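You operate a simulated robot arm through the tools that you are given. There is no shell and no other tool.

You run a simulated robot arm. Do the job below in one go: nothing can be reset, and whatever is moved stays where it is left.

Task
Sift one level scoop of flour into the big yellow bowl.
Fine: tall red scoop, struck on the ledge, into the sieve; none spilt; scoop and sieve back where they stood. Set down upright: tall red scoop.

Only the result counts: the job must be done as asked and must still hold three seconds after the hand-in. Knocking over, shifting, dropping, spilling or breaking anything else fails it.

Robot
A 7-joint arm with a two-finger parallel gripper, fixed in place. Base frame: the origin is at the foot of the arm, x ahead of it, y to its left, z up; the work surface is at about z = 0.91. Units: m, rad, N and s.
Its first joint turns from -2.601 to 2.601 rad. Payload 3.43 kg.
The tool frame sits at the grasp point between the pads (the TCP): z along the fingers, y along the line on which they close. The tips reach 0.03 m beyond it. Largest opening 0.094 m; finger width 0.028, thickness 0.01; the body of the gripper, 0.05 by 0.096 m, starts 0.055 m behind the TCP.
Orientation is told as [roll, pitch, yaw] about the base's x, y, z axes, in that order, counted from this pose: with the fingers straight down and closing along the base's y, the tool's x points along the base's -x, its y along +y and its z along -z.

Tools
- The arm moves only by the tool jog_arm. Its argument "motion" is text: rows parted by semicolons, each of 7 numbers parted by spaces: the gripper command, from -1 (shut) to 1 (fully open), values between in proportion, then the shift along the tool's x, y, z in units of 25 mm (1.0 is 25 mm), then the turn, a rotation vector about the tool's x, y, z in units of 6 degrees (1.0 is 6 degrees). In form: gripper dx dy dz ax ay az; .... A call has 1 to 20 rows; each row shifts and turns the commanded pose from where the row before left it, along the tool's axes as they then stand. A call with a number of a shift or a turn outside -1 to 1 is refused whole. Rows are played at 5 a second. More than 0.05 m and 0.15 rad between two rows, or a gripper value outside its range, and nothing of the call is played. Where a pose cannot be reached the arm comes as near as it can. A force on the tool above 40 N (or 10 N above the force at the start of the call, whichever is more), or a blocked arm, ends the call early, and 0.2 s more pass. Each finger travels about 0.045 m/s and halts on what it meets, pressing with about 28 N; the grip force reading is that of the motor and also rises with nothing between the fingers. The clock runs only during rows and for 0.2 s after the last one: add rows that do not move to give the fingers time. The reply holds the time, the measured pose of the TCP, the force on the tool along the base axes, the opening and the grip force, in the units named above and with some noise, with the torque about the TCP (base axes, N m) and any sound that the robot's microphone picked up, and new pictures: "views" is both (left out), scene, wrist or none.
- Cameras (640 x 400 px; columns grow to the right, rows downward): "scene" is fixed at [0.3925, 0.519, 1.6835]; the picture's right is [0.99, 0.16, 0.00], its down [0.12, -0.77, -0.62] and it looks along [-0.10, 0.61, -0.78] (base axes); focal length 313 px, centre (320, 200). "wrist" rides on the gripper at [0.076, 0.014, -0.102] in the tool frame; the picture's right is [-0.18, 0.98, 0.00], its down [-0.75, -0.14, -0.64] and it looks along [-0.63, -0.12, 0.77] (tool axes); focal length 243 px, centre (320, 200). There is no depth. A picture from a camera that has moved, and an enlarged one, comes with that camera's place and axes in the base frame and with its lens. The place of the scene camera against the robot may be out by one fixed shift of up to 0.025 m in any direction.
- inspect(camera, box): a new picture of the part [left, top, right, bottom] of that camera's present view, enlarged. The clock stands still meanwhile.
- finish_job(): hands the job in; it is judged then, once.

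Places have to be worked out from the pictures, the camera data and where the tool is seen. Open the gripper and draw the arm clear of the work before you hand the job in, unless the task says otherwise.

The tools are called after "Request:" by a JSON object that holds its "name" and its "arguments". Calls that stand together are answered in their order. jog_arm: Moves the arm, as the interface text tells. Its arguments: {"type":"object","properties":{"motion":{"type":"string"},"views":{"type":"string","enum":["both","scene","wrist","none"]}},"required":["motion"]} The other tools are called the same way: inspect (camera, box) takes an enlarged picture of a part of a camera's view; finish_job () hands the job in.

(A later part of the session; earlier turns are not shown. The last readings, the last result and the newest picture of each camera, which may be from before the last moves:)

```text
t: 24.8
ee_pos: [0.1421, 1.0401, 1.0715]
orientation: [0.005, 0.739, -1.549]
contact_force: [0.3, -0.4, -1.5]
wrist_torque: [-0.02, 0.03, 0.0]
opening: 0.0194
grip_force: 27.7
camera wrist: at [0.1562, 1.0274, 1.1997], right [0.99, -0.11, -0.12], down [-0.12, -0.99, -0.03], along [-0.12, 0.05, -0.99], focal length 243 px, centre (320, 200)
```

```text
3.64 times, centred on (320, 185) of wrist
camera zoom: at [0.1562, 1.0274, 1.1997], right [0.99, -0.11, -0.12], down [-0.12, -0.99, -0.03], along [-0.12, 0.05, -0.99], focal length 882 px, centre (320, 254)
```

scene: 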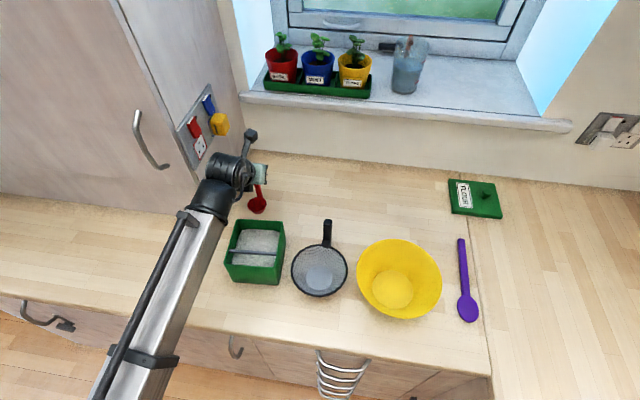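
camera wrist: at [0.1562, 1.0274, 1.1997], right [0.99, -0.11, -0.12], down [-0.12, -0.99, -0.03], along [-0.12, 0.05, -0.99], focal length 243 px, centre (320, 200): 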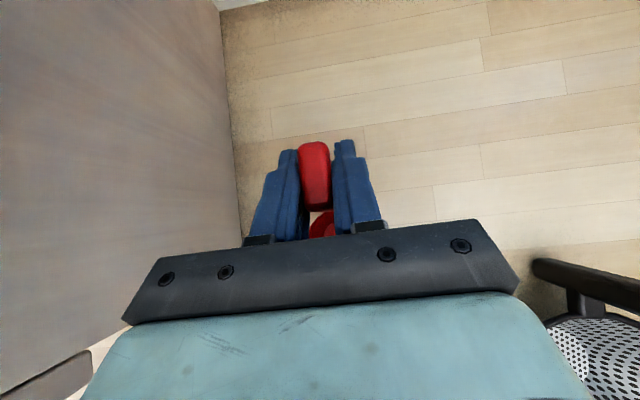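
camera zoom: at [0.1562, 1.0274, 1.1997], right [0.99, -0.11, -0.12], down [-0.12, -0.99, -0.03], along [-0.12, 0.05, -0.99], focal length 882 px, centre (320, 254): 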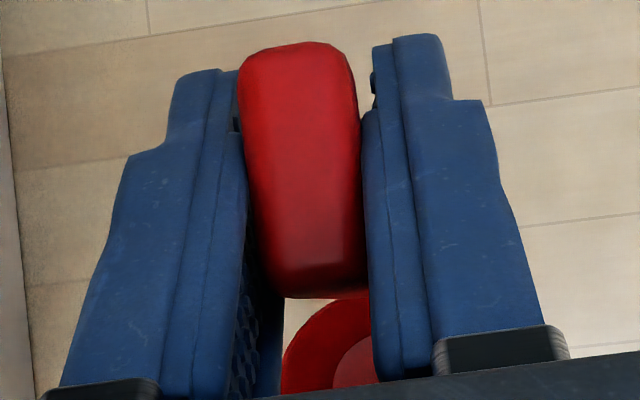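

The rim ellipse shows the cup is level, with the rim centre about 37 mm inward of and 85 mm below the TCP. I'll raise it, shift to +x, then carry it over the rear part of the flour box.

Request:
{"name": "jog_arm", "arguments": {"motion": "-1 0.466 0.38 -0.523 0 0 0; -1 0.466 0.38 -0.523 0 0 0; -1 0.466 0.38 -0.523 0 0 0; -1 0.466 0.38 -0.523 0 0 0; -1 -0.65 -0.02 -0.592 0 0 0; -1 -0.65 -0.02 -0.592 0 0 0; -1 -0.65 -0.02 -0.592 0 0 0; -1 -0.65 -0.02 -0.592 0 0 0; -1 -0.65 -0.02 -0.592 0 0 0; -1 0 0 0 0 0 0", "views": "both"}}

Request:
{"name": "inspect", "arguments": {"camera": "scene", "box": [200, 180, 310, 290]}}

Request:
{"name": "inspect", "arguments": {"camera": "wrist", "box": [220, 100, 420, 240]}}

```text
t: 27.0
ee_pos: [0.179, 0.9296, 1.1418]
orientation: [0.004, 0.738, -1.547]
contact_force: [0.7, -0.1, -1.2]
wrist_torque: [0.05, 0.0, 0.0]
opening: 0.0193
grip_force: 28.1
camera wrist: at [0.1933, 0.918, 1.2698], right [0.99, -0.11, -0.12], down [-0.12, -0.99, -0.03], along [-0.12, 0.05, -0.99], focal length 243 px, centre (320, 200)
```

scene: 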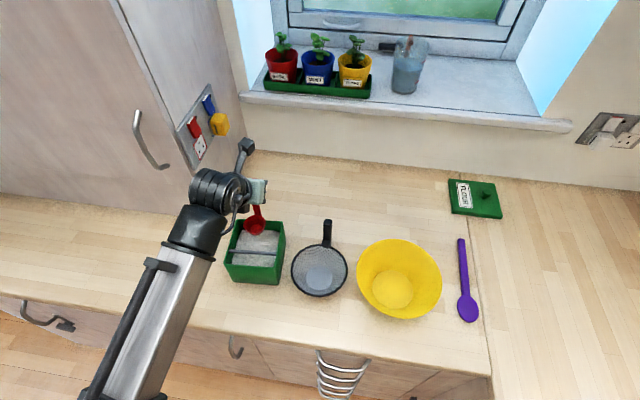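
wrist: 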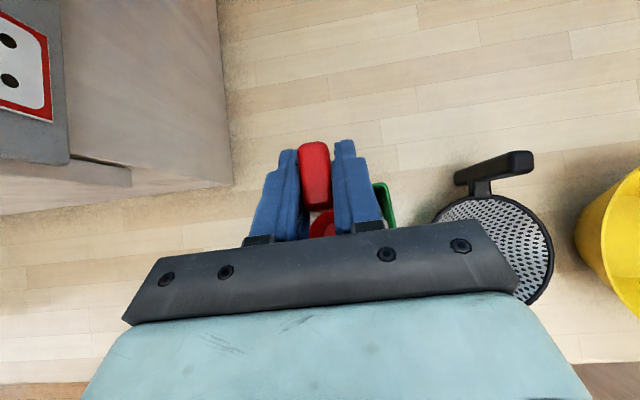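

```text
3.64 times, centred on (255, 235) of scene
camera zoom: at [0.3925, 0.519, 1.6835], right [0.99, 0.16, 0.0], down [0.12, -0.77, -0.62], along [-0.1, 0.61, -0.78], focal length 1137 px, centre (556, 73)
```

zoom: 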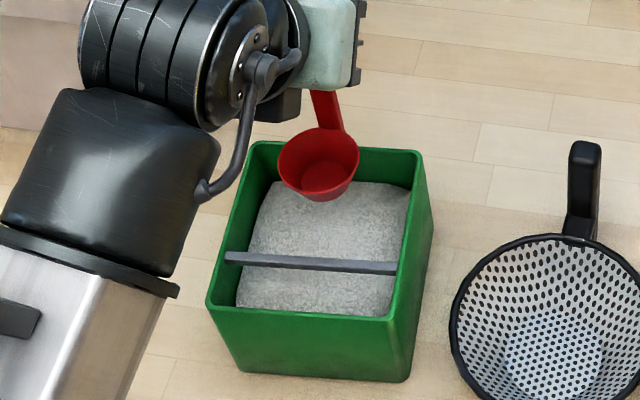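

```text
2.86 times, centred on (320, 170) of wrist
camera zoom: at [0.1933, 0.918, 1.2698], right [0.99, -0.11, -0.12], down [-0.12, -0.99, -0.03], along [-0.12, 0.05, -0.99], focal length 693 px, centre (320, 286)
```

zoom: 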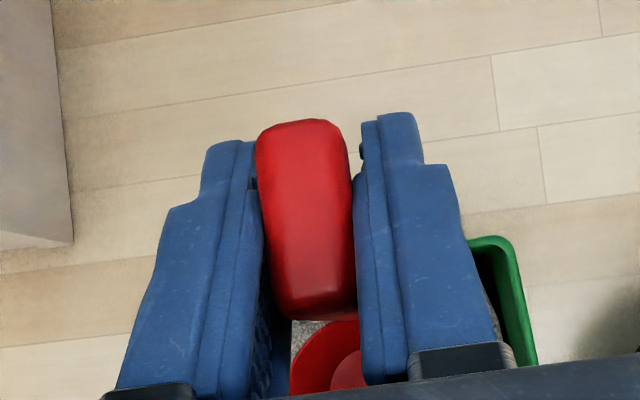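

The scene zoom shows the ledge flush with the rim at y≈0.845, the back wall at y≈0.933 and the flour top at z≈0.96. I'll tilt the scoop 30° forward above the box so it goes in lip first, and check before dipping.

Request:
{"name": "jog_arm", "arguments": {"motion": "-1 -0.66 -0.02 -0.6 0 0 0; -1 -0.66 -0.02 -0.6 0 0 0; -1 0 0 0 0 1 0; -1 0 0 0 0 1 0; -1 0 0 0 0 1 0; -1 0 0 0 0 1 0; -1 0 0 0 0 1 0; -1 0 0 0 0 0 0", "views": "both"}}

Request:
{"name": "inspect", "arguments": {"camera": "scene", "box": [200, 180, 310, 290]}}

```text
t: 28.8
ee_pos: [0.1784, 0.8846, 1.1429]
orientation: [0.012, 1.264, -1.538]
contact_force: [1.1, 0.1, -0.8]
wrist_torque: [0.01, 0.03, -0.02]
opening: 0.0195
grip_force: 27.6
camera wrist: at [0.1952, 0.8109, 1.2474], right [0.98, -0.03, -0.17], down [-0.12, -0.84, -0.52], along [-0.13, 0.54, -0.83], focal length 243 px, centre (320, 200)
```

scene: 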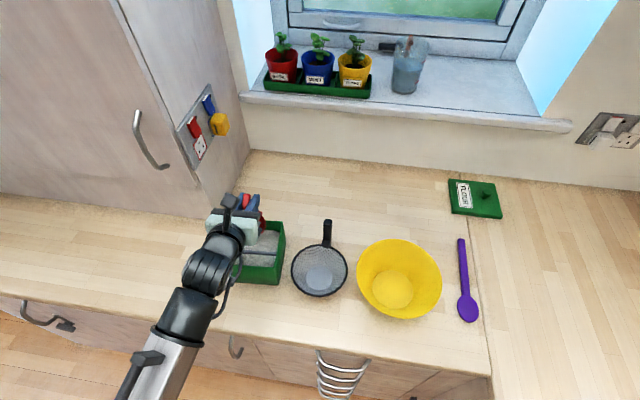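
wrist: 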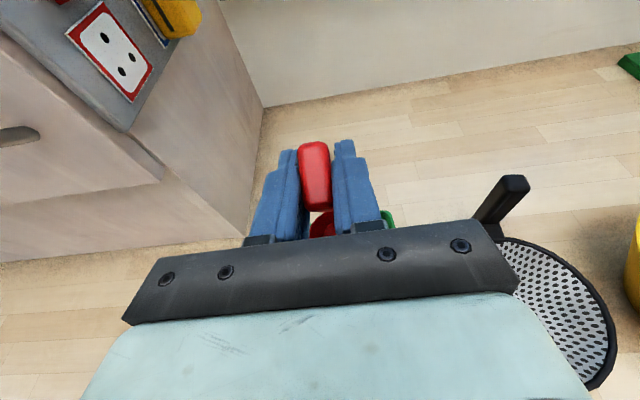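

```text
3.64 times, centred on (255, 235) of scene
camera zoom: at [0.3925, 0.519, 1.6835], right [0.99, 0.16, 0.0], down [0.12, -0.77, -0.62], along [-0.1, 0.61, -0.78], focal length 1137 px, centre (556, 73)
```

zoom: 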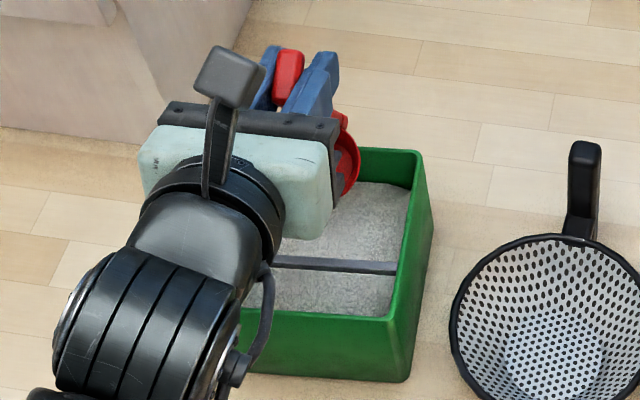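

The scoop is tilted to 72° and the hand clears the box. I'll lower it in stages, watching the force, starting with 5.5 cm to just above the flour.

Request:
{"name": "jog_arm", "arguments": {"motion": "-1 -0.7 0 0.221 0 0 0; -1 -0.7 0 0.221 0 0 0; -1 -0.7 0 0.221 0 0 0; -1 0 0 0 0 0 0", "views": "both"}}

Request:
{"name": "inspect", "arguments": {"camera": "scene", "box": [200, 180, 310, 290]}}

Request:
{"name": "inspect", "arguments": {"camera": "wrist", "box": [260, 130, 440, 240]}}

```text
t: 29.8
ee_pos: [0.1781, 0.8855, 1.0882]
orientation: [0.01, 1.263, -1.539]
contact_force: [0.4, -0.6, 0.1]
wrist_torque: [0.02, 0.02, -0.01]
opening: 0.0198
grip_force: 28.2
camera wrist: at [0.195, 0.8101, 1.1927], right [0.98, -0.03, -0.17], down [-0.12, -0.84, -0.52], along [-0.13, 0.54, -0.83], focal length 243 px, centre (320, 200)
```

scene: 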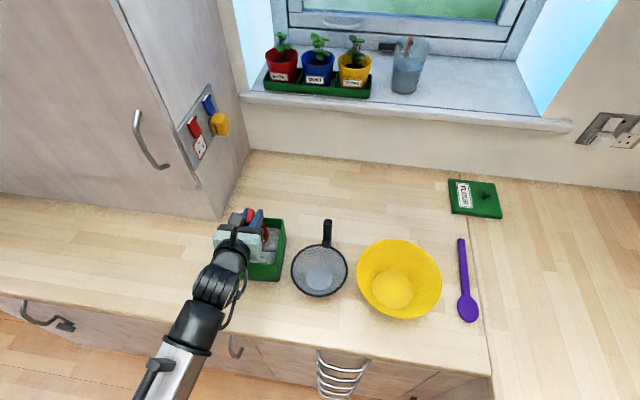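
wrist: 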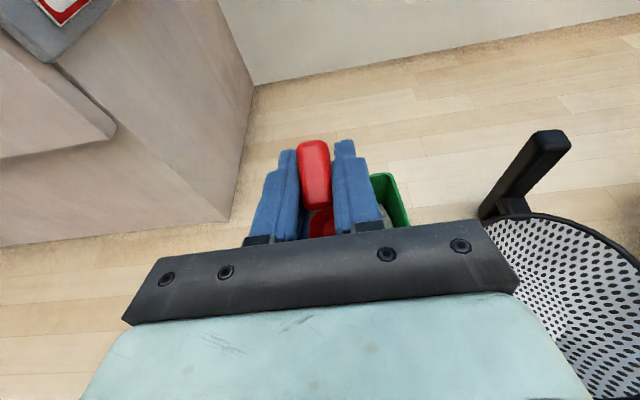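

```text
3.64 times, centred on (255, 235) of scene
camera zoom: at [0.3925, 0.519, 1.6835], right [0.99, 0.16, 0.0], down [0.12, -0.77, -0.62], along [-0.1, 0.61, -0.78], focal length 1137 px, centre (556, 73)
```

zoom: 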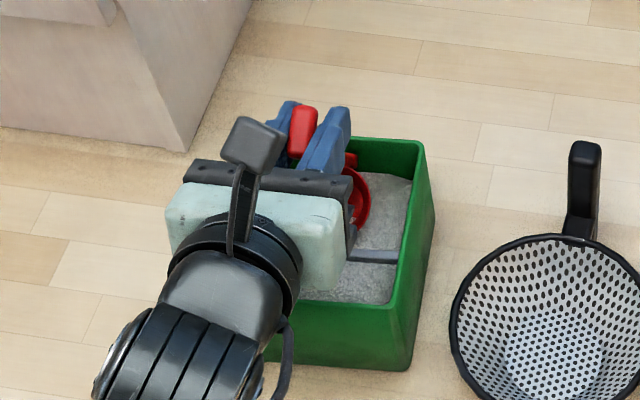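

```text
3.56 times, centred on (350, 185) of wrist
camera zoom: at [0.195, 0.8101, 1.1927], right [0.98, -0.03, -0.17], down [-0.12, -0.84, -0.52], along [-0.13, 0.54, -0.83], focal length 863 px, centre (213, 253)
```

zoom: 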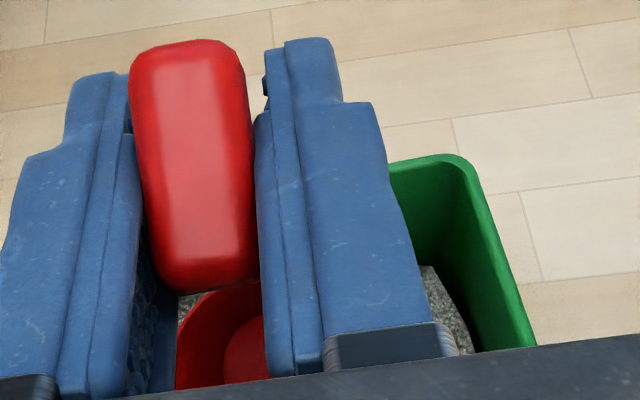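

There's no contact yet. I'll lower another 2.5 cm slowly into the flour.

Request:
{"name": "jog_arm", "arguments": {"motion": "-1 -0.32 0 0.1 0 0 0; -1 -0.32 0 0.1 0 0 0; -1 -0.32 0 0.1 0 0 0; -1 0 0 0 0 0 0", "views": "scene"}}

Request:
{"name": "inspect", "arguments": {"camera": "scene", "box": [220, 190, 300, 280]}}

```text
t: 30.8
ee_pos: [0.1782, 0.8837, 1.0613]
orientation: [0.01, 1.262, -1.537]
contact_force: [0.6, -0.1, -0.7]
wrist_torque: [-0.01, 0.02, 0.01]
opening: 0.0193
grip_force: 27.9
```

scene: 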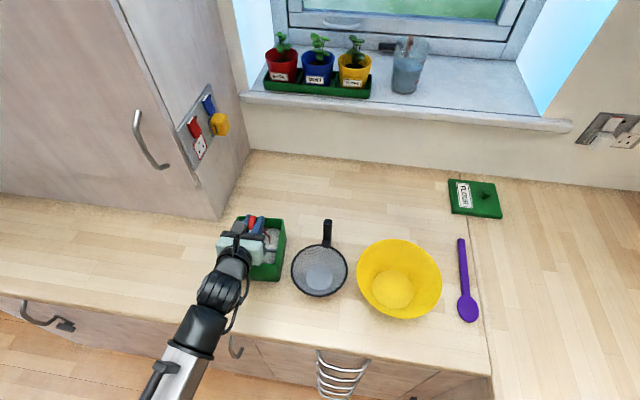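

```text
4.44 times, centred on (260, 235) of scene
camera zoom: at [0.3925, 0.519, 1.6835], right [0.99, 0.16, 0.0], down [0.12, -0.77, -0.62], along [-0.1, 0.61, -0.78], focal length 1389 px, centre (587, 44)
```

zoom: 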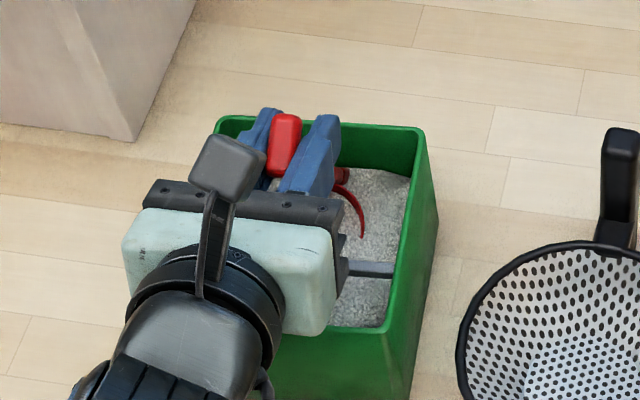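

The lip is entering the flour with no force. I'll go another 18 mm down and sweep about 1 cm forward to fill the cup.

Request:
{"name": "jog_arm", "arguments": {"motion": "-1 -0.23 0 0.073 0 0 0; -1 -0.23 0 0.073 0 0 0; -1 -0.23 0 0.073 0 0 0; -1 -0.07 0 -0.19 0 0 0; -1 -0.07 0 -0.19 0 0 0; -1 0 0 0 0 0 0", "views": "scene"}}

Request:
{"name": "inspect", "arguments": {"camera": "scene", "box": [220, 190, 300, 280]}}

Request:
{"name": "inspect", "arguments": {"camera": "wrist", "box": [260, 130, 440, 240]}}

```text
t: 32.2
ee_pos: [0.1804, 0.8726, 1.0444]
orientation: [0.011, 1.262, -1.538]
contact_force: [0.2, -0.4, -0.8]
wrist_torque: [-0.04, 0.01, 0.01]
opening: 0.0197
grip_force: 27.6
```

scene: 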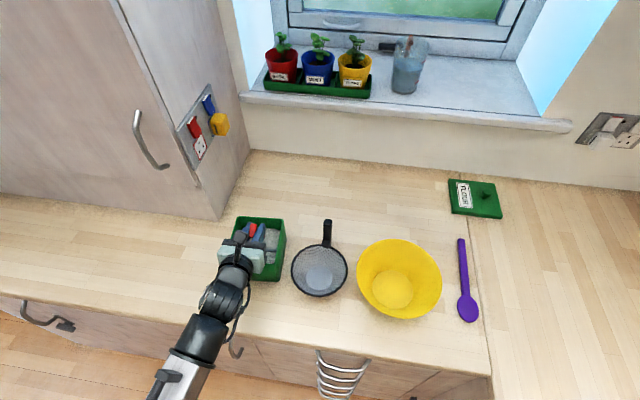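

```text
4.44 times, centred on (260, 235) of scene
camera zoom: at [0.3925, 0.519, 1.6835], right [0.99, 0.16, 0.0], down [0.12, -0.77, -0.62], along [-0.1, 0.61, -0.78], focal length 1389 px, centre (587, 44)
```

zoom: 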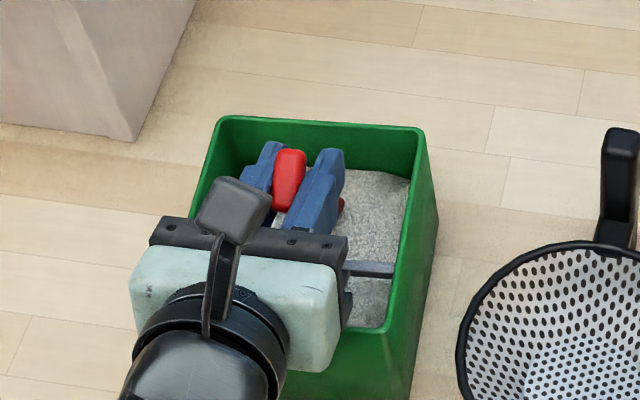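

```text
3.56 times, centred on (350, 185) of wrist
camera zoom: at [0.1966, 0.8, 1.1491], right [0.98, -0.03, -0.17], down [-0.12, -0.84, -0.52], along [-0.13, 0.54, -0.83], focal length 863 px, centre (213, 253)
```

zoom: 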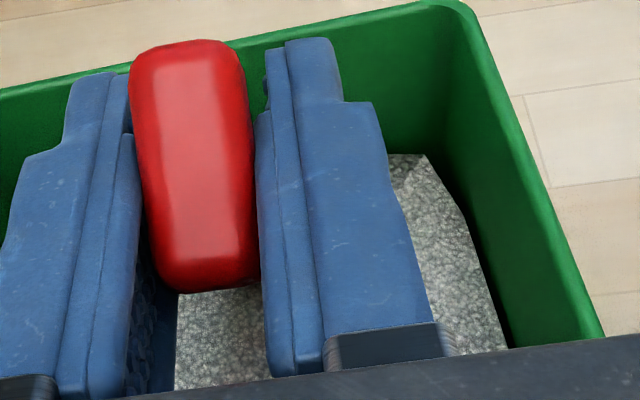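

The cup is now completely buried in flour. I'll rotate it back to level about its own centre while rising a little, then check the result.

Request:
{"name": "jog_arm", "arguments": {"motion": "-1 0.26 0 0.325 0 -1 0; -1 0.26 0 0.325 0 -1 0; -1 0.26 0 0.325 0 -1 0; -1 0.26 0 0.325 0 -1 0; -1 0.26 0 0.325 0 -1 0; -1 0 0 0 0 0 0", "views": "scene"}}

Request:
{"name": "inspect", "arguments": {"camera": "scene", "box": [220, 190, 300, 280]}}

Request:
{"name": "inspect", "arguments": {"camera": "wrist", "box": [260, 130, 440, 240]}}

```text
t: 33.6
ee_pos: [0.1791, 0.9246, 1.0525]
orientation: [0.004, 0.736, -1.547]
contact_force: [0.1, 0.2, -0.7]
wrist_torque: [0.0, 0.02, 0.05]
opening: 0.0197
grip_force: 28.0
```

scene: 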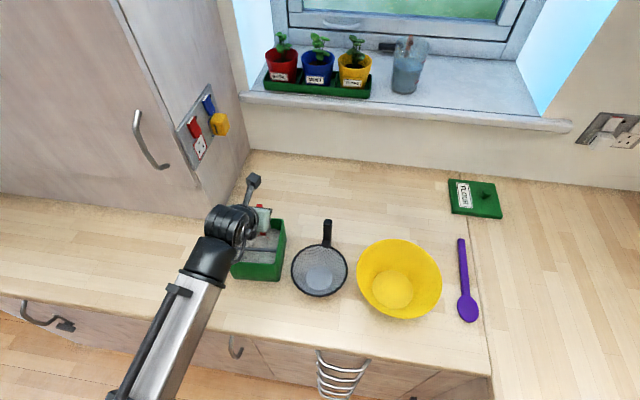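

```text
4.44 times, centred on (260, 235) of scene
camera zoom: at [0.3925, 0.519, 1.6835], right [0.99, 0.16, 0.0], down [0.12, -0.77, -0.62], along [-0.1, 0.61, -0.78], focal length 1389 px, centre (587, 44)
```

zoom: 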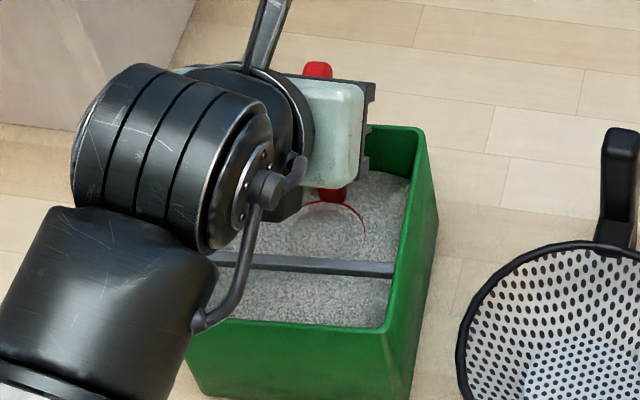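

```text
3.56 times, centred on (350, 185) of wrist
camera zoom: at [0.1937, 0.9123, 1.1799], right [0.99, -0.11, -0.12], down [-0.12, -0.99, -0.03], along [-0.12, 0.05, -0.99], focal length 863 px, centre (213, 253)
```

zoom: 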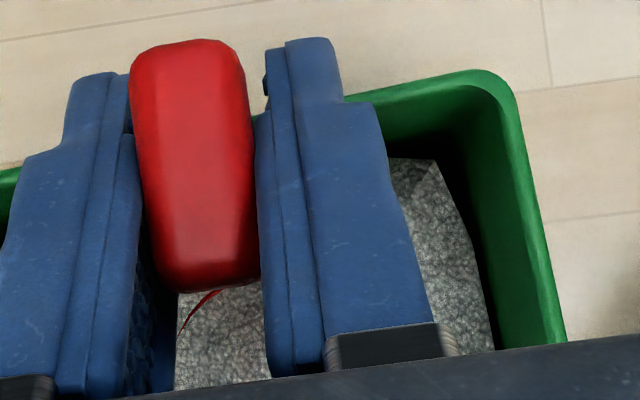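

The cup is level and heaped, its rim just showing at the flour surface. I'll raise it about 1.2 cm to see the heap and compare the rim height with the ledge.

Request:
{"name": "jog_arm", "arguments": {"motion": "-1 0.16 0 -0.178 0 0 0; -1 0.16 0 -0.178 0 0 0; -1 0 0 0 0 0 0", "views": "scene"}}

Request:
{"name": "inspect", "arguments": {"camera": "scene", "box": [235, 210, 295, 270]}}

Request:
{"name": "inspect", "arguments": {"camera": "wrist", "box": [260, 130, 440, 240]}}

```text
t: 34.4
ee_pos: [0.1788, 0.9239, 1.0637]
orientation: [0.004, 0.737, -1.547]
contact_force: [-0.1, 0.4, -0.4]
wrist_torque: [0.03, -0.01, -0.02]
opening: 0.0199
grip_force: 28.1
```

scene: 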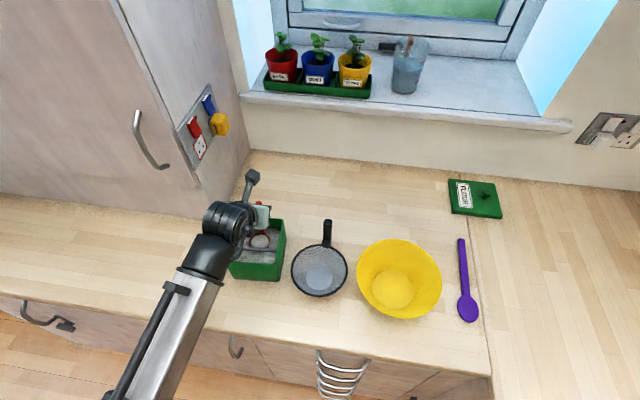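

```text
6.67 times, centred on (265, 240) of scene
camera zoom: at [0.3925, 0.519, 1.6835], right [0.99, 0.16, 0.0], down [0.12, -0.77, -0.62], along [-0.1, 0.61, -0.78], focal length 2084 px, centre (687, -67)
```

zoom: 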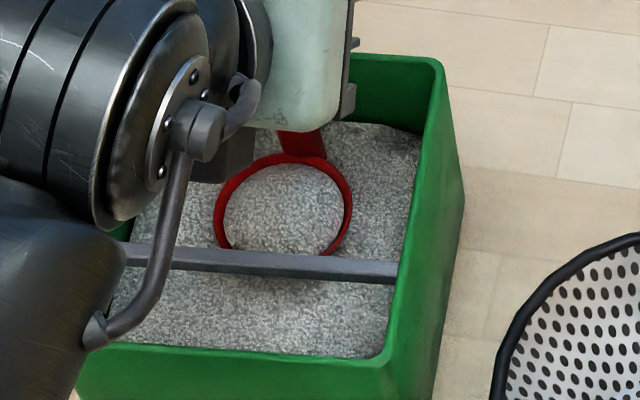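

```text
3.56 times, centred on (350, 185) of wrist
camera zoom: at [0.1938, 0.9116, 1.1915], right [0.99, -0.11, -0.12], down [-0.12, -0.99, -0.03], along [-0.12, 0.05, -0.99], focal length 863 px, centre (213, 253)
```

zoom: 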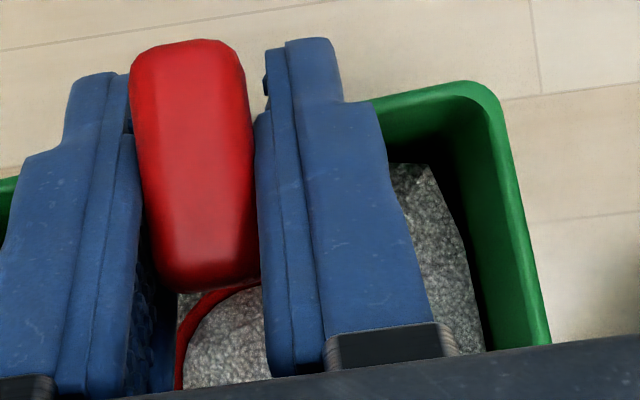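

The cup is nicely heaped and its rim is about 15 mm below the ledge. I'll slide it about 17 mm forward so the front lip is just under the bar, then look.

Request:
{"name": "jog_arm", "arguments": {"motion": "-1 -0.173 -0.004 -0.157 0 0 0; -1 -0.173 -0.004 -0.157 0 0 0; -1 -0.173 -0.004 -0.157 0 0 0; -1 0 0 0 0 0 0", "views": "scene"}}

Request:
{"name": "inspect", "arguments": {"camera": "scene", "box": [235, 210, 295, 270]}}

```text
t: 35.4
ee_pos: [0.1795, 0.9078, 1.0633]
orientation: [0.004, 0.738, -1.546]
contact_force: [0.1, 0.9, 0.3]
wrist_torque: [-0.01, -0.01, 0.01]
opening: 0.0199
grip_force: 27.6
```

scene: 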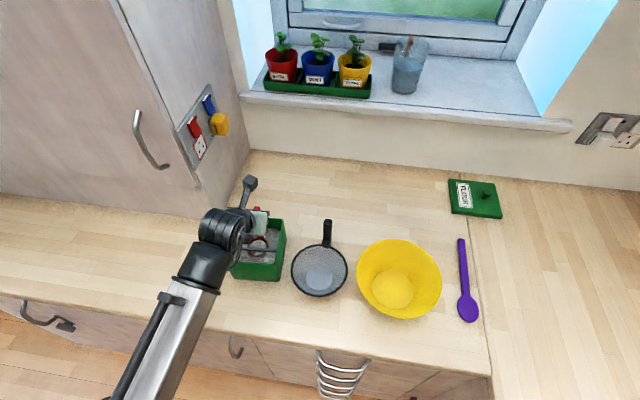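

```text
6.67 times, centred on (265, 240) of scene
camera zoom: at [0.3925, 0.519, 1.6835], right [0.99, 0.16, 0.0], down [0.12, -0.77, -0.62], along [-0.1, 0.61, -0.78], focal length 2084 px, centre (687, -67)
```

zoom: 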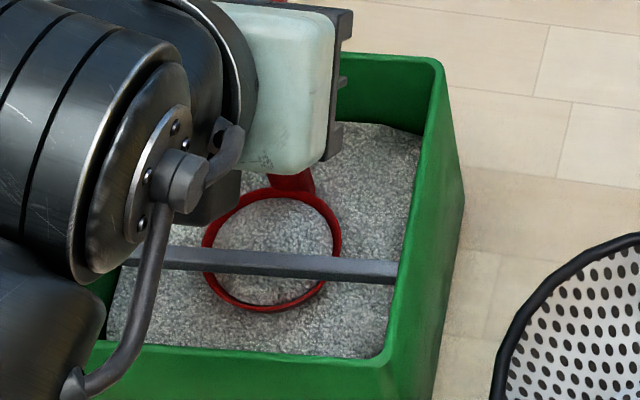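

The ledge is now just inside the front lip. I'll raise the scoop slowly, watching the force, until the rim meets the underside of the ledge.

Request:
{"name": "jog_arm", "arguments": {"motion": "-1 0.04 0 -0.0443 0 0 0; -1 0.04 0 -0.0443 0 0 0; -1 0.04 0 -0.0443 0 0 0; -1 0.04 0 -0.0443 0 0 0; -1 0.04 0 -0.0443 0 0 0; -1 0 0 0 0 0 0", "views": "scene"}}

Request:
{"name": "inspect", "arguments": {"camera": "scene", "box": [235, 210, 295, 270]}}

```text
t: 36.8
ee_pos: [0.1792, 0.907, 1.071]
orientation: [0.003, 0.737, -1.546]
contact_force: [-0.1, 0.6, -1.5]
wrist_torque: [-0.01, 0.01, 0.03]
opening: 0.0197
grip_force: 28.2
```

scene: 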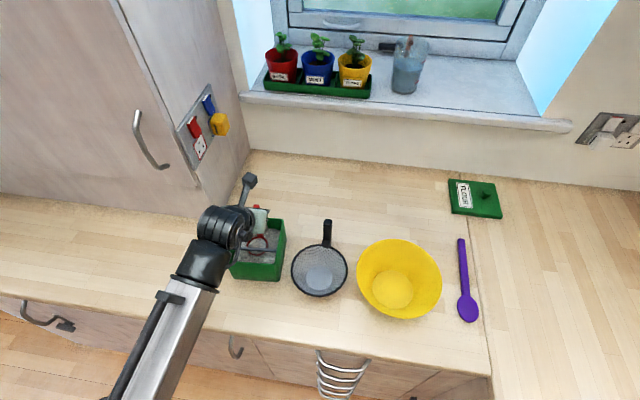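

```text
6.67 times, centred on (265, 240) of scene
camera zoom: at [0.3925, 0.519, 1.6835], right [0.99, 0.16, 0.0], down [0.12, -0.77, -0.62], along [-0.1, 0.61, -0.78], focal length 2084 px, centre (687, -67)
```

zoom: 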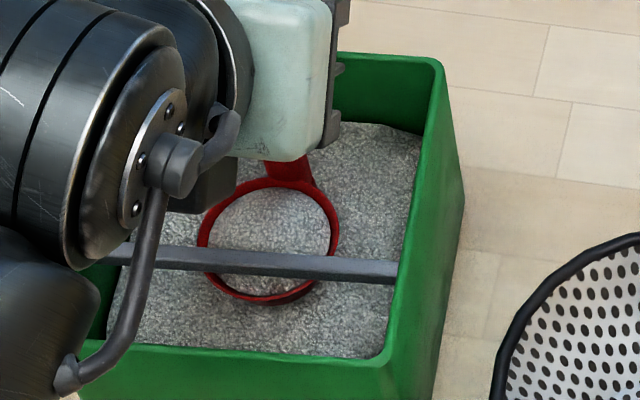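

At rim z≈0.9865 there's no clear contact yet. I'll continue up in 1 mm steps.

Request:
{"name": "jog_arm", "arguments": {"motion": "-1 0.027 0 -0.0296 0 0 0; -1 0.027 0 -0.0296 0 0 0; -1 0.027 0 -0.0296 0 0 0; -1 0 0 0 0 0 0", "views": "none"}}

```text
t: 37.8
ee_pos: [0.1787, 0.9095, 1.0738]
orientation: [0.003, 0.738, -1.545]
contact_force: [-0.6, 0.7, 0.0]
wrist_torque: [0.01, 0.03, 0.01]
opening: 0.0198
grip_force: 27.7
```

Request:
{"name": "jog_arm", "arguments": {"motion": "-1 0.027 0 -0.0296 0 0 0; -1 0.027 0 -0.0296 0 0 0; -1 0 0 0 0 0 0", "views": "none"}}

Request:
{"name": "inspect", "arguments": {"camera": "scene", "box": [235, 210, 295, 270]}}

```text
t: 38.6
ee_pos: [0.1792, 0.9078, 1.0769]
orientation: [0.004, 0.739, -1.547]
contact_force: [0.6, 0.1, -0.5]
wrist_torque: [0.02, 0.0, 0.01]
opening: 0.0196
grip_force: 28.3
```

```text
6.67 times, centred on (265, 240) of scene
camera zoom: at [0.3925, 0.519, 1.6835], right [0.99, 0.16, 0.0], down [0.12, -0.77, -0.62], along [-0.1, 0.61, -0.78], focal length 2084 px, centre (687, -67)
```

zoom: 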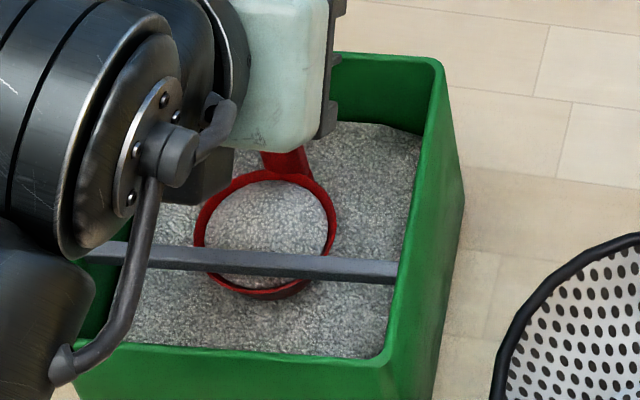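

Still free at rim z≈0.992. I'll continue up in 1 mm steps.

Request:
{"name": "jog_arm", "arguments": {"motion": "-1 0.027 0 -0.0296 0 0 0; -1 0.027 0 -0.0296 0 0 0; -1 0 0 0 0 0 0", "views": "none"}}

```text
t: 39.4
ee_pos: [0.1798, 0.9093, 1.0774]
orientation: [0.003, 0.737, -1.547]
contact_force: [-0.1, 0.0, -1.1]
wrist_torque: [-0.01, 0.03, 0.0]
opening: 0.0197
grip_force: 28.4
```

Request:
{"name": "jog_arm", "arguments": {"motion": "-1 0.027 0 -0.0296 0 0 0; -1 0.027 0 -0.0296 0 0 0; -1 0 0 0 0 0 0", "views": "none"}}

Request:
{"name": "inspect", "arguments": {"camera": "scene", "box": [235, 210, 295, 270]}}

```text
t: 40.2
ee_pos: [0.1779, 0.9098, 1.0795]
orientation: [0.004, 0.739, -1.547]
contact_force: [-1.1, 0.2, 0.0]
wrist_torque: [0.01, 0.01, 0.01]
opening: 0.0196
grip_force: 27.7
```

```text
6.67 times, centred on (265, 240) of scene
camera zoom: at [0.3925, 0.519, 1.6835], right [0.99, 0.16, 0.0], down [0.12, -0.77, -0.62], along [-0.1, 0.61, -0.78], focal length 2084 px, centre (687, -67)
```

zoom: 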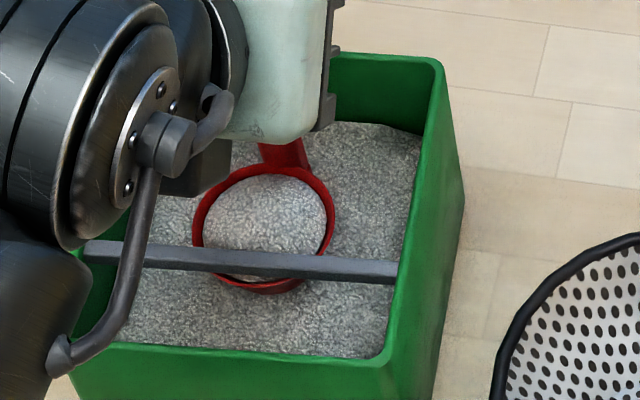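

Request:
{"name": "jog_arm", "arguments": {"motion": "-1 0.027 0 -0.0296 0 0 0; -1 0.027 0 -0.0296 0 0 0; -1 0 0 0 0 0 0", "views": "none"}}

Request:
{"name": "inspect", "arguments": {"camera": "scene", "box": [245, 225, 285, 260]}}

```text
t: 41.0
ee_pos: [0.1792, 0.9085, 1.082]
orientation: [0.003, 0.738, -1.547]
contact_force: [-0.2, 0.3, -0.8]
wrist_torque: [0.01, -0.02, -0.01]
opening: 0.0198
grip_force: 28.4
```

```text
11.43 times, centred on (265, 242) of scene
camera zoom: at [0.3925, 0.519, 1.6835], right [0.99, 0.16, 0.0], down [0.12, -0.77, -0.62], along [-0.1, 0.61, -0.78], focal length 3572 px, centre (949, -286)
```

zoom: 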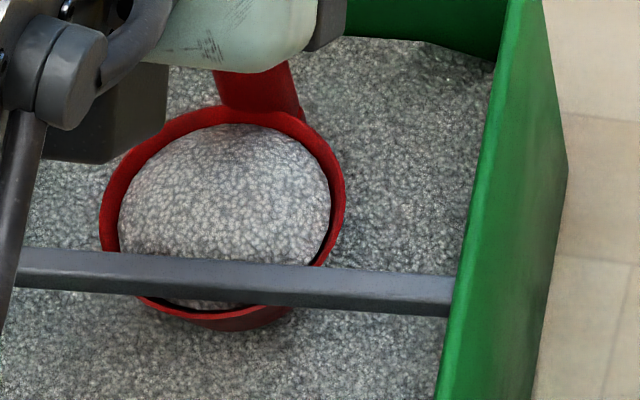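

The rim is now close beneath the ledge, and the heap stands well above the rim. I'll keep going up in fine steps until there is contact.

Request:
{"name": "jog_arm", "arguments": {"motion": "-1 0.027 0 -0.0296 0 0 0; -1 0.027 0 -0.0296 0 0 0; -1 0 0 0 0 0 0", "views": "none"}}

Request:
{"name": "inspect", "arguments": {"camera": "scene", "box": [245, 225, 285, 260]}}

```text
t: 41.8
ee_pos: [0.1788, 0.9077, 1.0835]
orientation: [0.005, 0.738, -1.547]
contact_force: [0.0, 0.2, -4.2]
wrist_torque: [0.25, 0.09, -0.02]
opening: 0.0196
grip_force: 27.8
```

```text
11.43 times, centred on (265, 242) of scene
camera zoom: at [0.3925, 0.519, 1.6835], right [0.99, 0.16, 0.0], down [0.12, -0.77, -0.62], along [-0.1, 0.61, -0.78], focal length 3572 px, centre (949, -286)
```

zoom: 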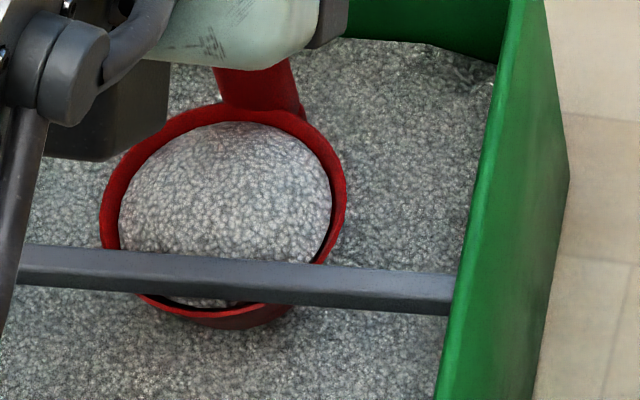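

Contact: Fz is -4.2 N, and the torque puts the ledge at y≈0.848. I'll drop about 1.8 mm and back off so the bar is in front of the lip, ready for the striking stroke.

Request:
{"name": "jog_arm", "arguments": {"motion": "-1 -0.0485 0 0.0532 0 0 0; -1 0.178 0.004 0.162 0 0 0; -1 0.178 0.004 0.162 0 0 0; -1 0 0 0 0 0 0", "views": "none"}}

Request:
{"name": "inspect", "arguments": {"camera": "scene", "box": [240, 220, 285, 260]}}

```text
t: 42.8
ee_pos: [0.1794, 0.9205, 1.0821]
orientation: [0.005, 0.738, -1.545]
contact_force: [0.9, 0.3, -0.7]
wrist_torque: [0.0, -0.02, 0.01]
opening: 0.0198
grip_force: 28.3
```

```text
10.00 times, centred on (262, 240) of scene
camera zoom: at [0.3925, 0.519, 1.6835], right [0.99, 0.16, 0.0], down [0.12, -0.77, -0.62], along [-0.1, 0.61, -0.78], focal length 3126 px, centre (895, -200)
```

zoom: 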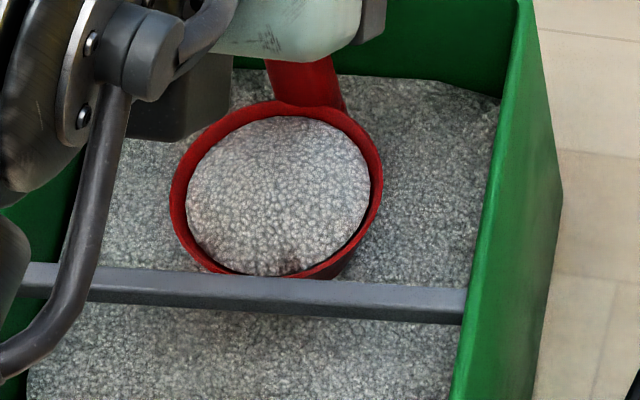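

The lip is just behind the bar and the heap is intact. Now the striking stroke, slowly forward under the ledge.

Request:
{"name": "jog_arm", "arguments": {"motion": "-1 -0.111 -0.002 -0.101 0 0 0; -1 -0.111 -0.002 -0.101 0 0 0; -1 -0.111 -0.002 -0.101 0 0 0; -1 -0.111 -0.002 -0.101 0 0 0; -1 -0.111 -0.002 -0.101 0 0 0; -1 -0.111 -0.002 -0.101 0 0 0; -1 0 0 0 0 0 0", "views": "none"}}

Request:
{"name": "inspect", "arguments": {"camera": "scene", "box": [240, 220, 285, 260]}}

```text
t: 44.4
ee_pos: [0.1781, 0.8977, 1.0822]
orientation: [0.004, 0.739, -1.547]
contact_force: [-0.1, 0.2, -4.5]
wrist_torque: [0.21, 0.09, 0.01]
opening: 0.0197
grip_force: 27.8
```

```text
10.00 times, centred on (262, 240) of scene
camera zoom: at [0.3925, 0.519, 1.6835], right [0.99, 0.16, 0.0], down [0.12, -0.77, -0.62], along [-0.1, 0.61, -0.78], focal length 3126 px, centre (895, -200)
```

zoom: 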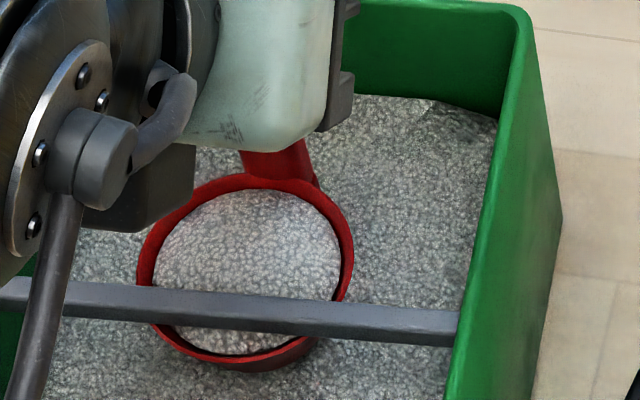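

The force stayed at -4.5 N, and the bar seems to have moved slightly in the picture, so the box may be dragging along. I'll lower 1.5 mm to release it and compare the box position with the earlier picture.

Request:
{"name": "jog_arm", "arguments": {"motion": "-1 -0.04 0 0.0443 0 0 0; -1 0 0 0 0 0 0", "views": "none"}}

Request:
{"name": "inspect", "arguments": {"camera": "scene", "box": [235, 210, 295, 270]}}

Request:
{"name": "inspect", "arguments": {"camera": "scene", "box": [200, 180, 310, 290]}}

```text
t: 45.0
ee_pos: [0.1778, 0.898, 1.0825]
orientation: [0.006, 0.739, -1.546]
contact_force: [0.6, 0.5, -0.4]
wrist_torque: [0.01, -0.01, -0.01]
opening: 0.0197
grip_force: 27.7
```

```text
6.67 times, centred on (265, 240) of scene
camera zoom: at [0.3925, 0.519, 1.6835], right [0.99, 0.16, 0.0], down [0.12, -0.77, -0.62], along [-0.1, 0.61, -0.78], focal length 2084 px, centre (687, -67)
```

zoom: 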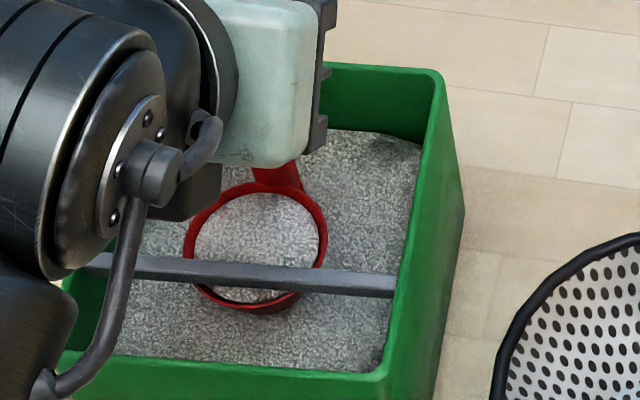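

```text
3.64 times, centred on (255, 235) of scene
camera zoom: at [0.3925, 0.519, 1.6835], right [0.99, 0.16, 0.0], down [0.12, -0.77, -0.62], along [-0.1, 0.61, -0.78], focal length 1137 px, centre (556, 73)
```

zoom: 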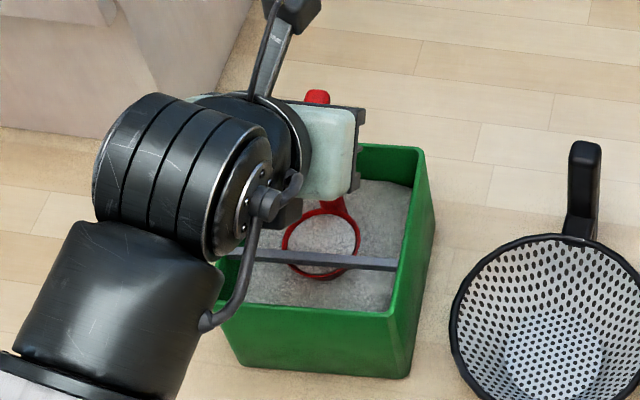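

Compared with the start, the box sits about 3 mm off in +y. It went about +8 mm while I dipped and came back about 5 mm during the strike. I'll look closely at the flour surface in the cup.

Request:
{"name": "inspect", "arguments": {"camera": "scene", "box": [245, 222, 285, 262]}}

Request:
{"name": "inspect", "arguments": {"camera": "wrist", "box": [280, 180, 400, 240]}}

```text
10.00 times, centred on (265, 242) of scene
camera zoom: at [0.3925, 0.519, 1.6835], right [0.99, 0.16, 0.0], down [0.12, -0.77, -0.62], along [-0.1, 0.61, -0.78], focal length 3126 px, centre (870, -220)
```

zoom: 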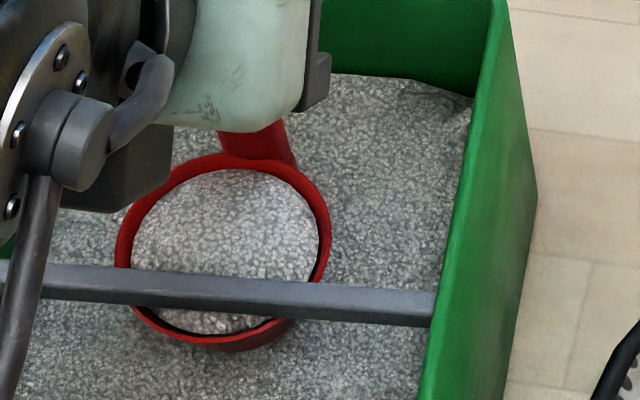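

```text
5.33 times, centred on (340, 210) of wrist
camera zoom: at [0.1931, 0.8863, 1.2097], right [0.99, -0.11, -0.12], down [-0.12, -0.99, -0.03], along [-0.12, 0.05, -0.99], focal length 1294 px, centre (213, 147)
```

zoom: 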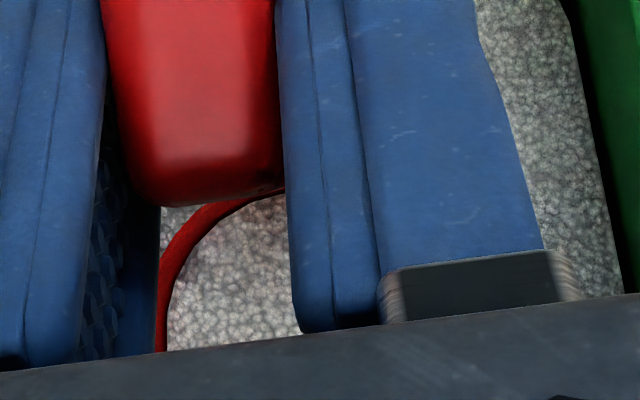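

The bar has only passed about 6 mm of the cup so far. At the present height there's almost no contact force, so I'll continue the stroke slowly forward.

Request:
{"name": "jog_arm", "arguments": {"motion": "-1 -0.074 -0.0015 -0.0673 0 0 0; -1 -0.074 -0.0015 -0.0673 0 0 0; -1 -0.074 -0.0015 -0.0673 0 0 0; -1 -0.074 -0.0015 -0.0673 0 0 0; -1 0 0 0 0 0 0", "views": "none"}}

Request:
{"name": "inspect", "arguments": {"camera": "scene", "box": [245, 222, 285, 262]}}

```text
t: 46.2
ee_pos: [0.1781, 0.8878, 1.0807]
orientation: [0.003, 0.74, -1.548]
contact_force: [-0.3, 0.3, -0.8]
wrist_torque: [0.03, 0.0, -0.01]
opening: 0.0197
grip_force: 27.9
```

```text
10.00 times, centred on (265, 242) of scene
camera zoom: at [0.3925, 0.519, 1.6835], right [0.99, 0.16, 0.0], down [0.12, -0.77, -0.62], along [-0.1, 0.61, -0.78], focal length 3126 px, centre (870, -220)
```

zoom: 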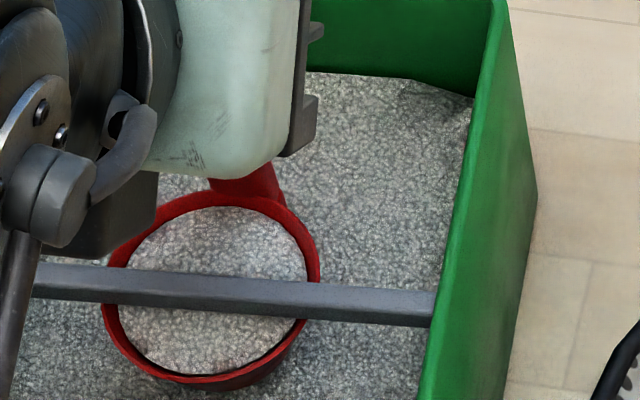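

The box stayed put this time. I'll continue the stroke by another 9 mm, watching for the front wall.

Request:
{"name": "jog_arm", "arguments": {"motion": "-1 -0.074 -0.0015 -0.0673 0 0 0; -1 -0.074 -0.0015 -0.0673 0 0 0; -1 -0.074 -0.0015 -0.0673 0 0 0; -1 -0.037 -0.0015 -0.0336 0 0 0; -1 0 0 0 0 0 0", "views": "none"}}

Request:
{"name": "inspect", "arguments": {"camera": "scene", "box": [245, 222, 285, 262]}}

```text
t: 47.4
ee_pos: [0.18, 0.88, 1.0806]
orientation: [0.004, 0.737, -1.546]
contact_force: [0.0, 0.8, -1.6]
wrist_torque: [0.0, 0.02, -0.03]
opening: 0.0198
grip_force: 28.2
```

```text
10.00 times, centred on (265, 242) of scene
camera zoom: at [0.3925, 0.519, 1.6835], right [0.99, 0.16, 0.0], down [0.12, -0.77, -0.62], along [-0.1, 0.61, -0.78], focal length 3126 px, centre (870, -220)
```

zoom: 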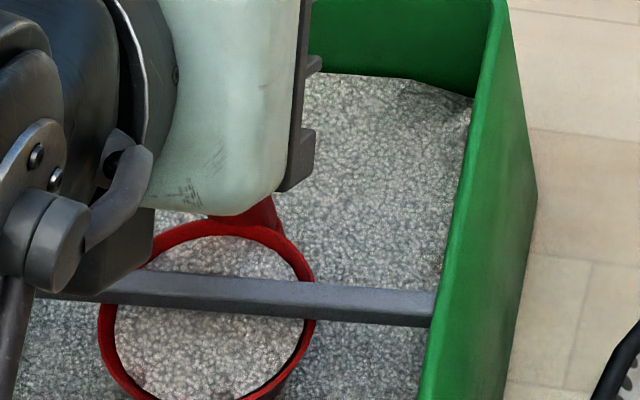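

Request:
{"name": "inspect", "arguments": {"camera": "scene", "box": [240, 235, 280, 270]}}

Request:
{"name": "inspect", "arguments": {"camera": "wrist", "box": [280, 180, 400, 240]}}

```text
11.43 times, centred on (260, 252) of scene
camera zoom: at [0.3925, 0.519, 1.6835], right [0.99, 0.16, 0.0], down [0.12, -0.77, -0.62], along [-0.1, 0.61, -0.78], focal length 3572 px, centre (1006, -400)
```

zoom: 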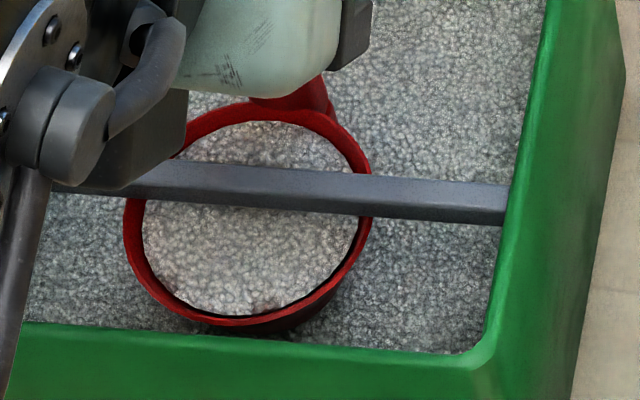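

```text
5.33 times, centred on (340, 210) of wrist
camera zoom: at [0.1947, 0.8673, 1.2092], right [0.99, -0.11, -0.12], down [-0.12, -0.99, -0.03], along [-0.12, 0.05, -0.99], focal length 1294 px, centre (213, 147)
```

zoom: 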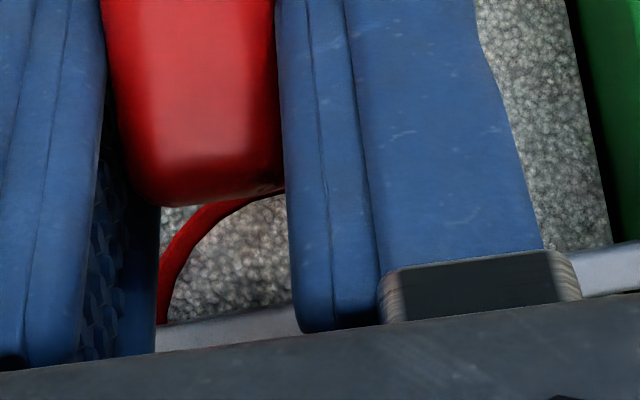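

The bar is now over the cup's centre, and the lip is about 3 mm from the front wall. I'll go 2 mm further, then draw back out from under the bar to see what remains of the heap.

Request:
{"name": "jog_arm", "arguments": {"motion": "-1 -0.06 -0.0012 -0.054 0 0 0; -1 0 0 0 0 0 0; -1 0.148 0.003 0.1346 0 0 0; -1 0.148 0.003 0.1346 0 0 0; -1 0.148 0.003 0.1346 0 0 0; -1 0.148 0.003 0.1346 0 0 0; -1 0.148 0.003 0.1346 0 0 0; -1 0.148 0.003 0.1346 0 0 0; -1 0.148 0.003 0.1346 0 0 0; -1 0.148 0.003 0.1346 0 0 0; -1 0 0 0 0 0 0", "views": "none"}}

Request:
{"name": "inspect", "arguments": {"camera": "scene", "box": [240, 215, 285, 260]}}

Request:
{"name": "inspect", "arguments": {"camera": "scene", "box": [200, 180, 310, 290]}}

```text
t: 49.8
ee_pos: [0.1796, 0.9178, 1.0821]
orientation: [0.006, 0.738, -1.546]
contact_force: [0.2, 0.2, -0.3]
wrist_torque: [0.0, 0.01, 0.01]
opening: 0.0198
grip_force: 27.8
```

```text
8.89 times, centred on (262, 238) of scene
camera zoom: at [0.3925, 0.519, 1.6835], right [0.99, 0.16, 0.0], down [0.12, -0.77, -0.62], along [-0.1, 0.61, -0.78], focal length 2778 px, centre (831, -133)
```

zoom: 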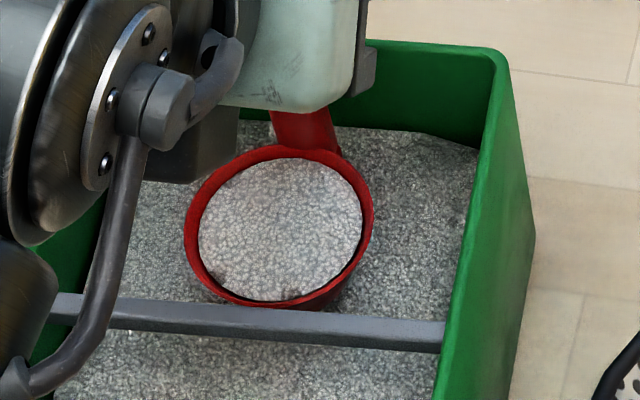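

```text
3.64 times, centred on (255, 235) of scene
camera zoom: at [0.3925, 0.519, 1.6835], right [0.99, 0.16, 0.0], down [0.12, -0.77, -0.62], along [-0.1, 0.61, -0.78], focal length 1137 px, centre (556, 73)
```

zoom: 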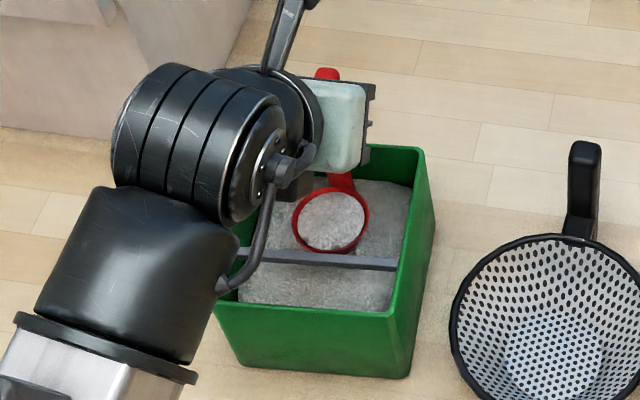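

Request:
{"name": "inspect", "arguments": {"camera": "scene", "box": [250, 225, 275, 250]}}

Request:
{"name": "inspect", "arguments": {"camera": "wrist", "box": [300, 200, 360, 240]}}

```text
16.00 times, centred on (262, 238) of scene
camera zoom: at [0.3925, 0.519, 1.6835], right [0.99, 0.16, 0.0], down [0.12, -0.77, -0.62], along [-0.1, 0.61, -0.78], focal length 5001 px, centre (1240, -400)
```

zoom: 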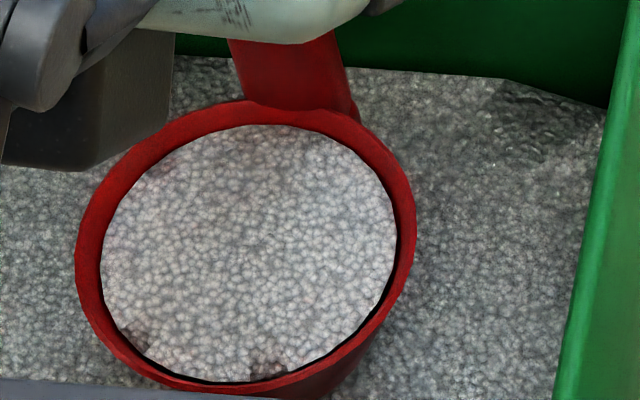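

```text
10.00 times, centred on (330, 220) of wrist
camera zoom: at [0.1941, 0.9052, 1.2093], right [0.99, -0.11, -0.12], down [-0.12, -0.99, -0.03], along [-0.12, 0.05, -0.99], focal length 2426 px, centre (220, 0)
```

zoom: 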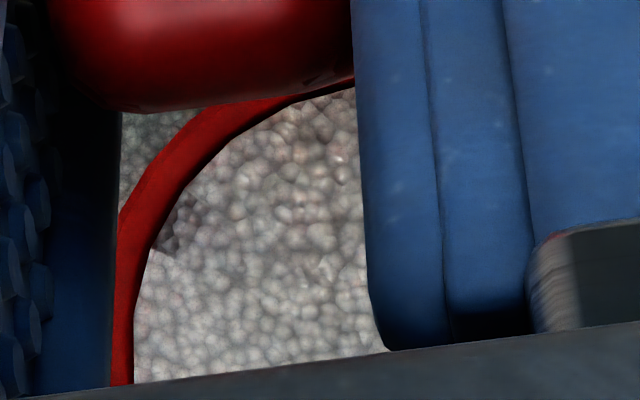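

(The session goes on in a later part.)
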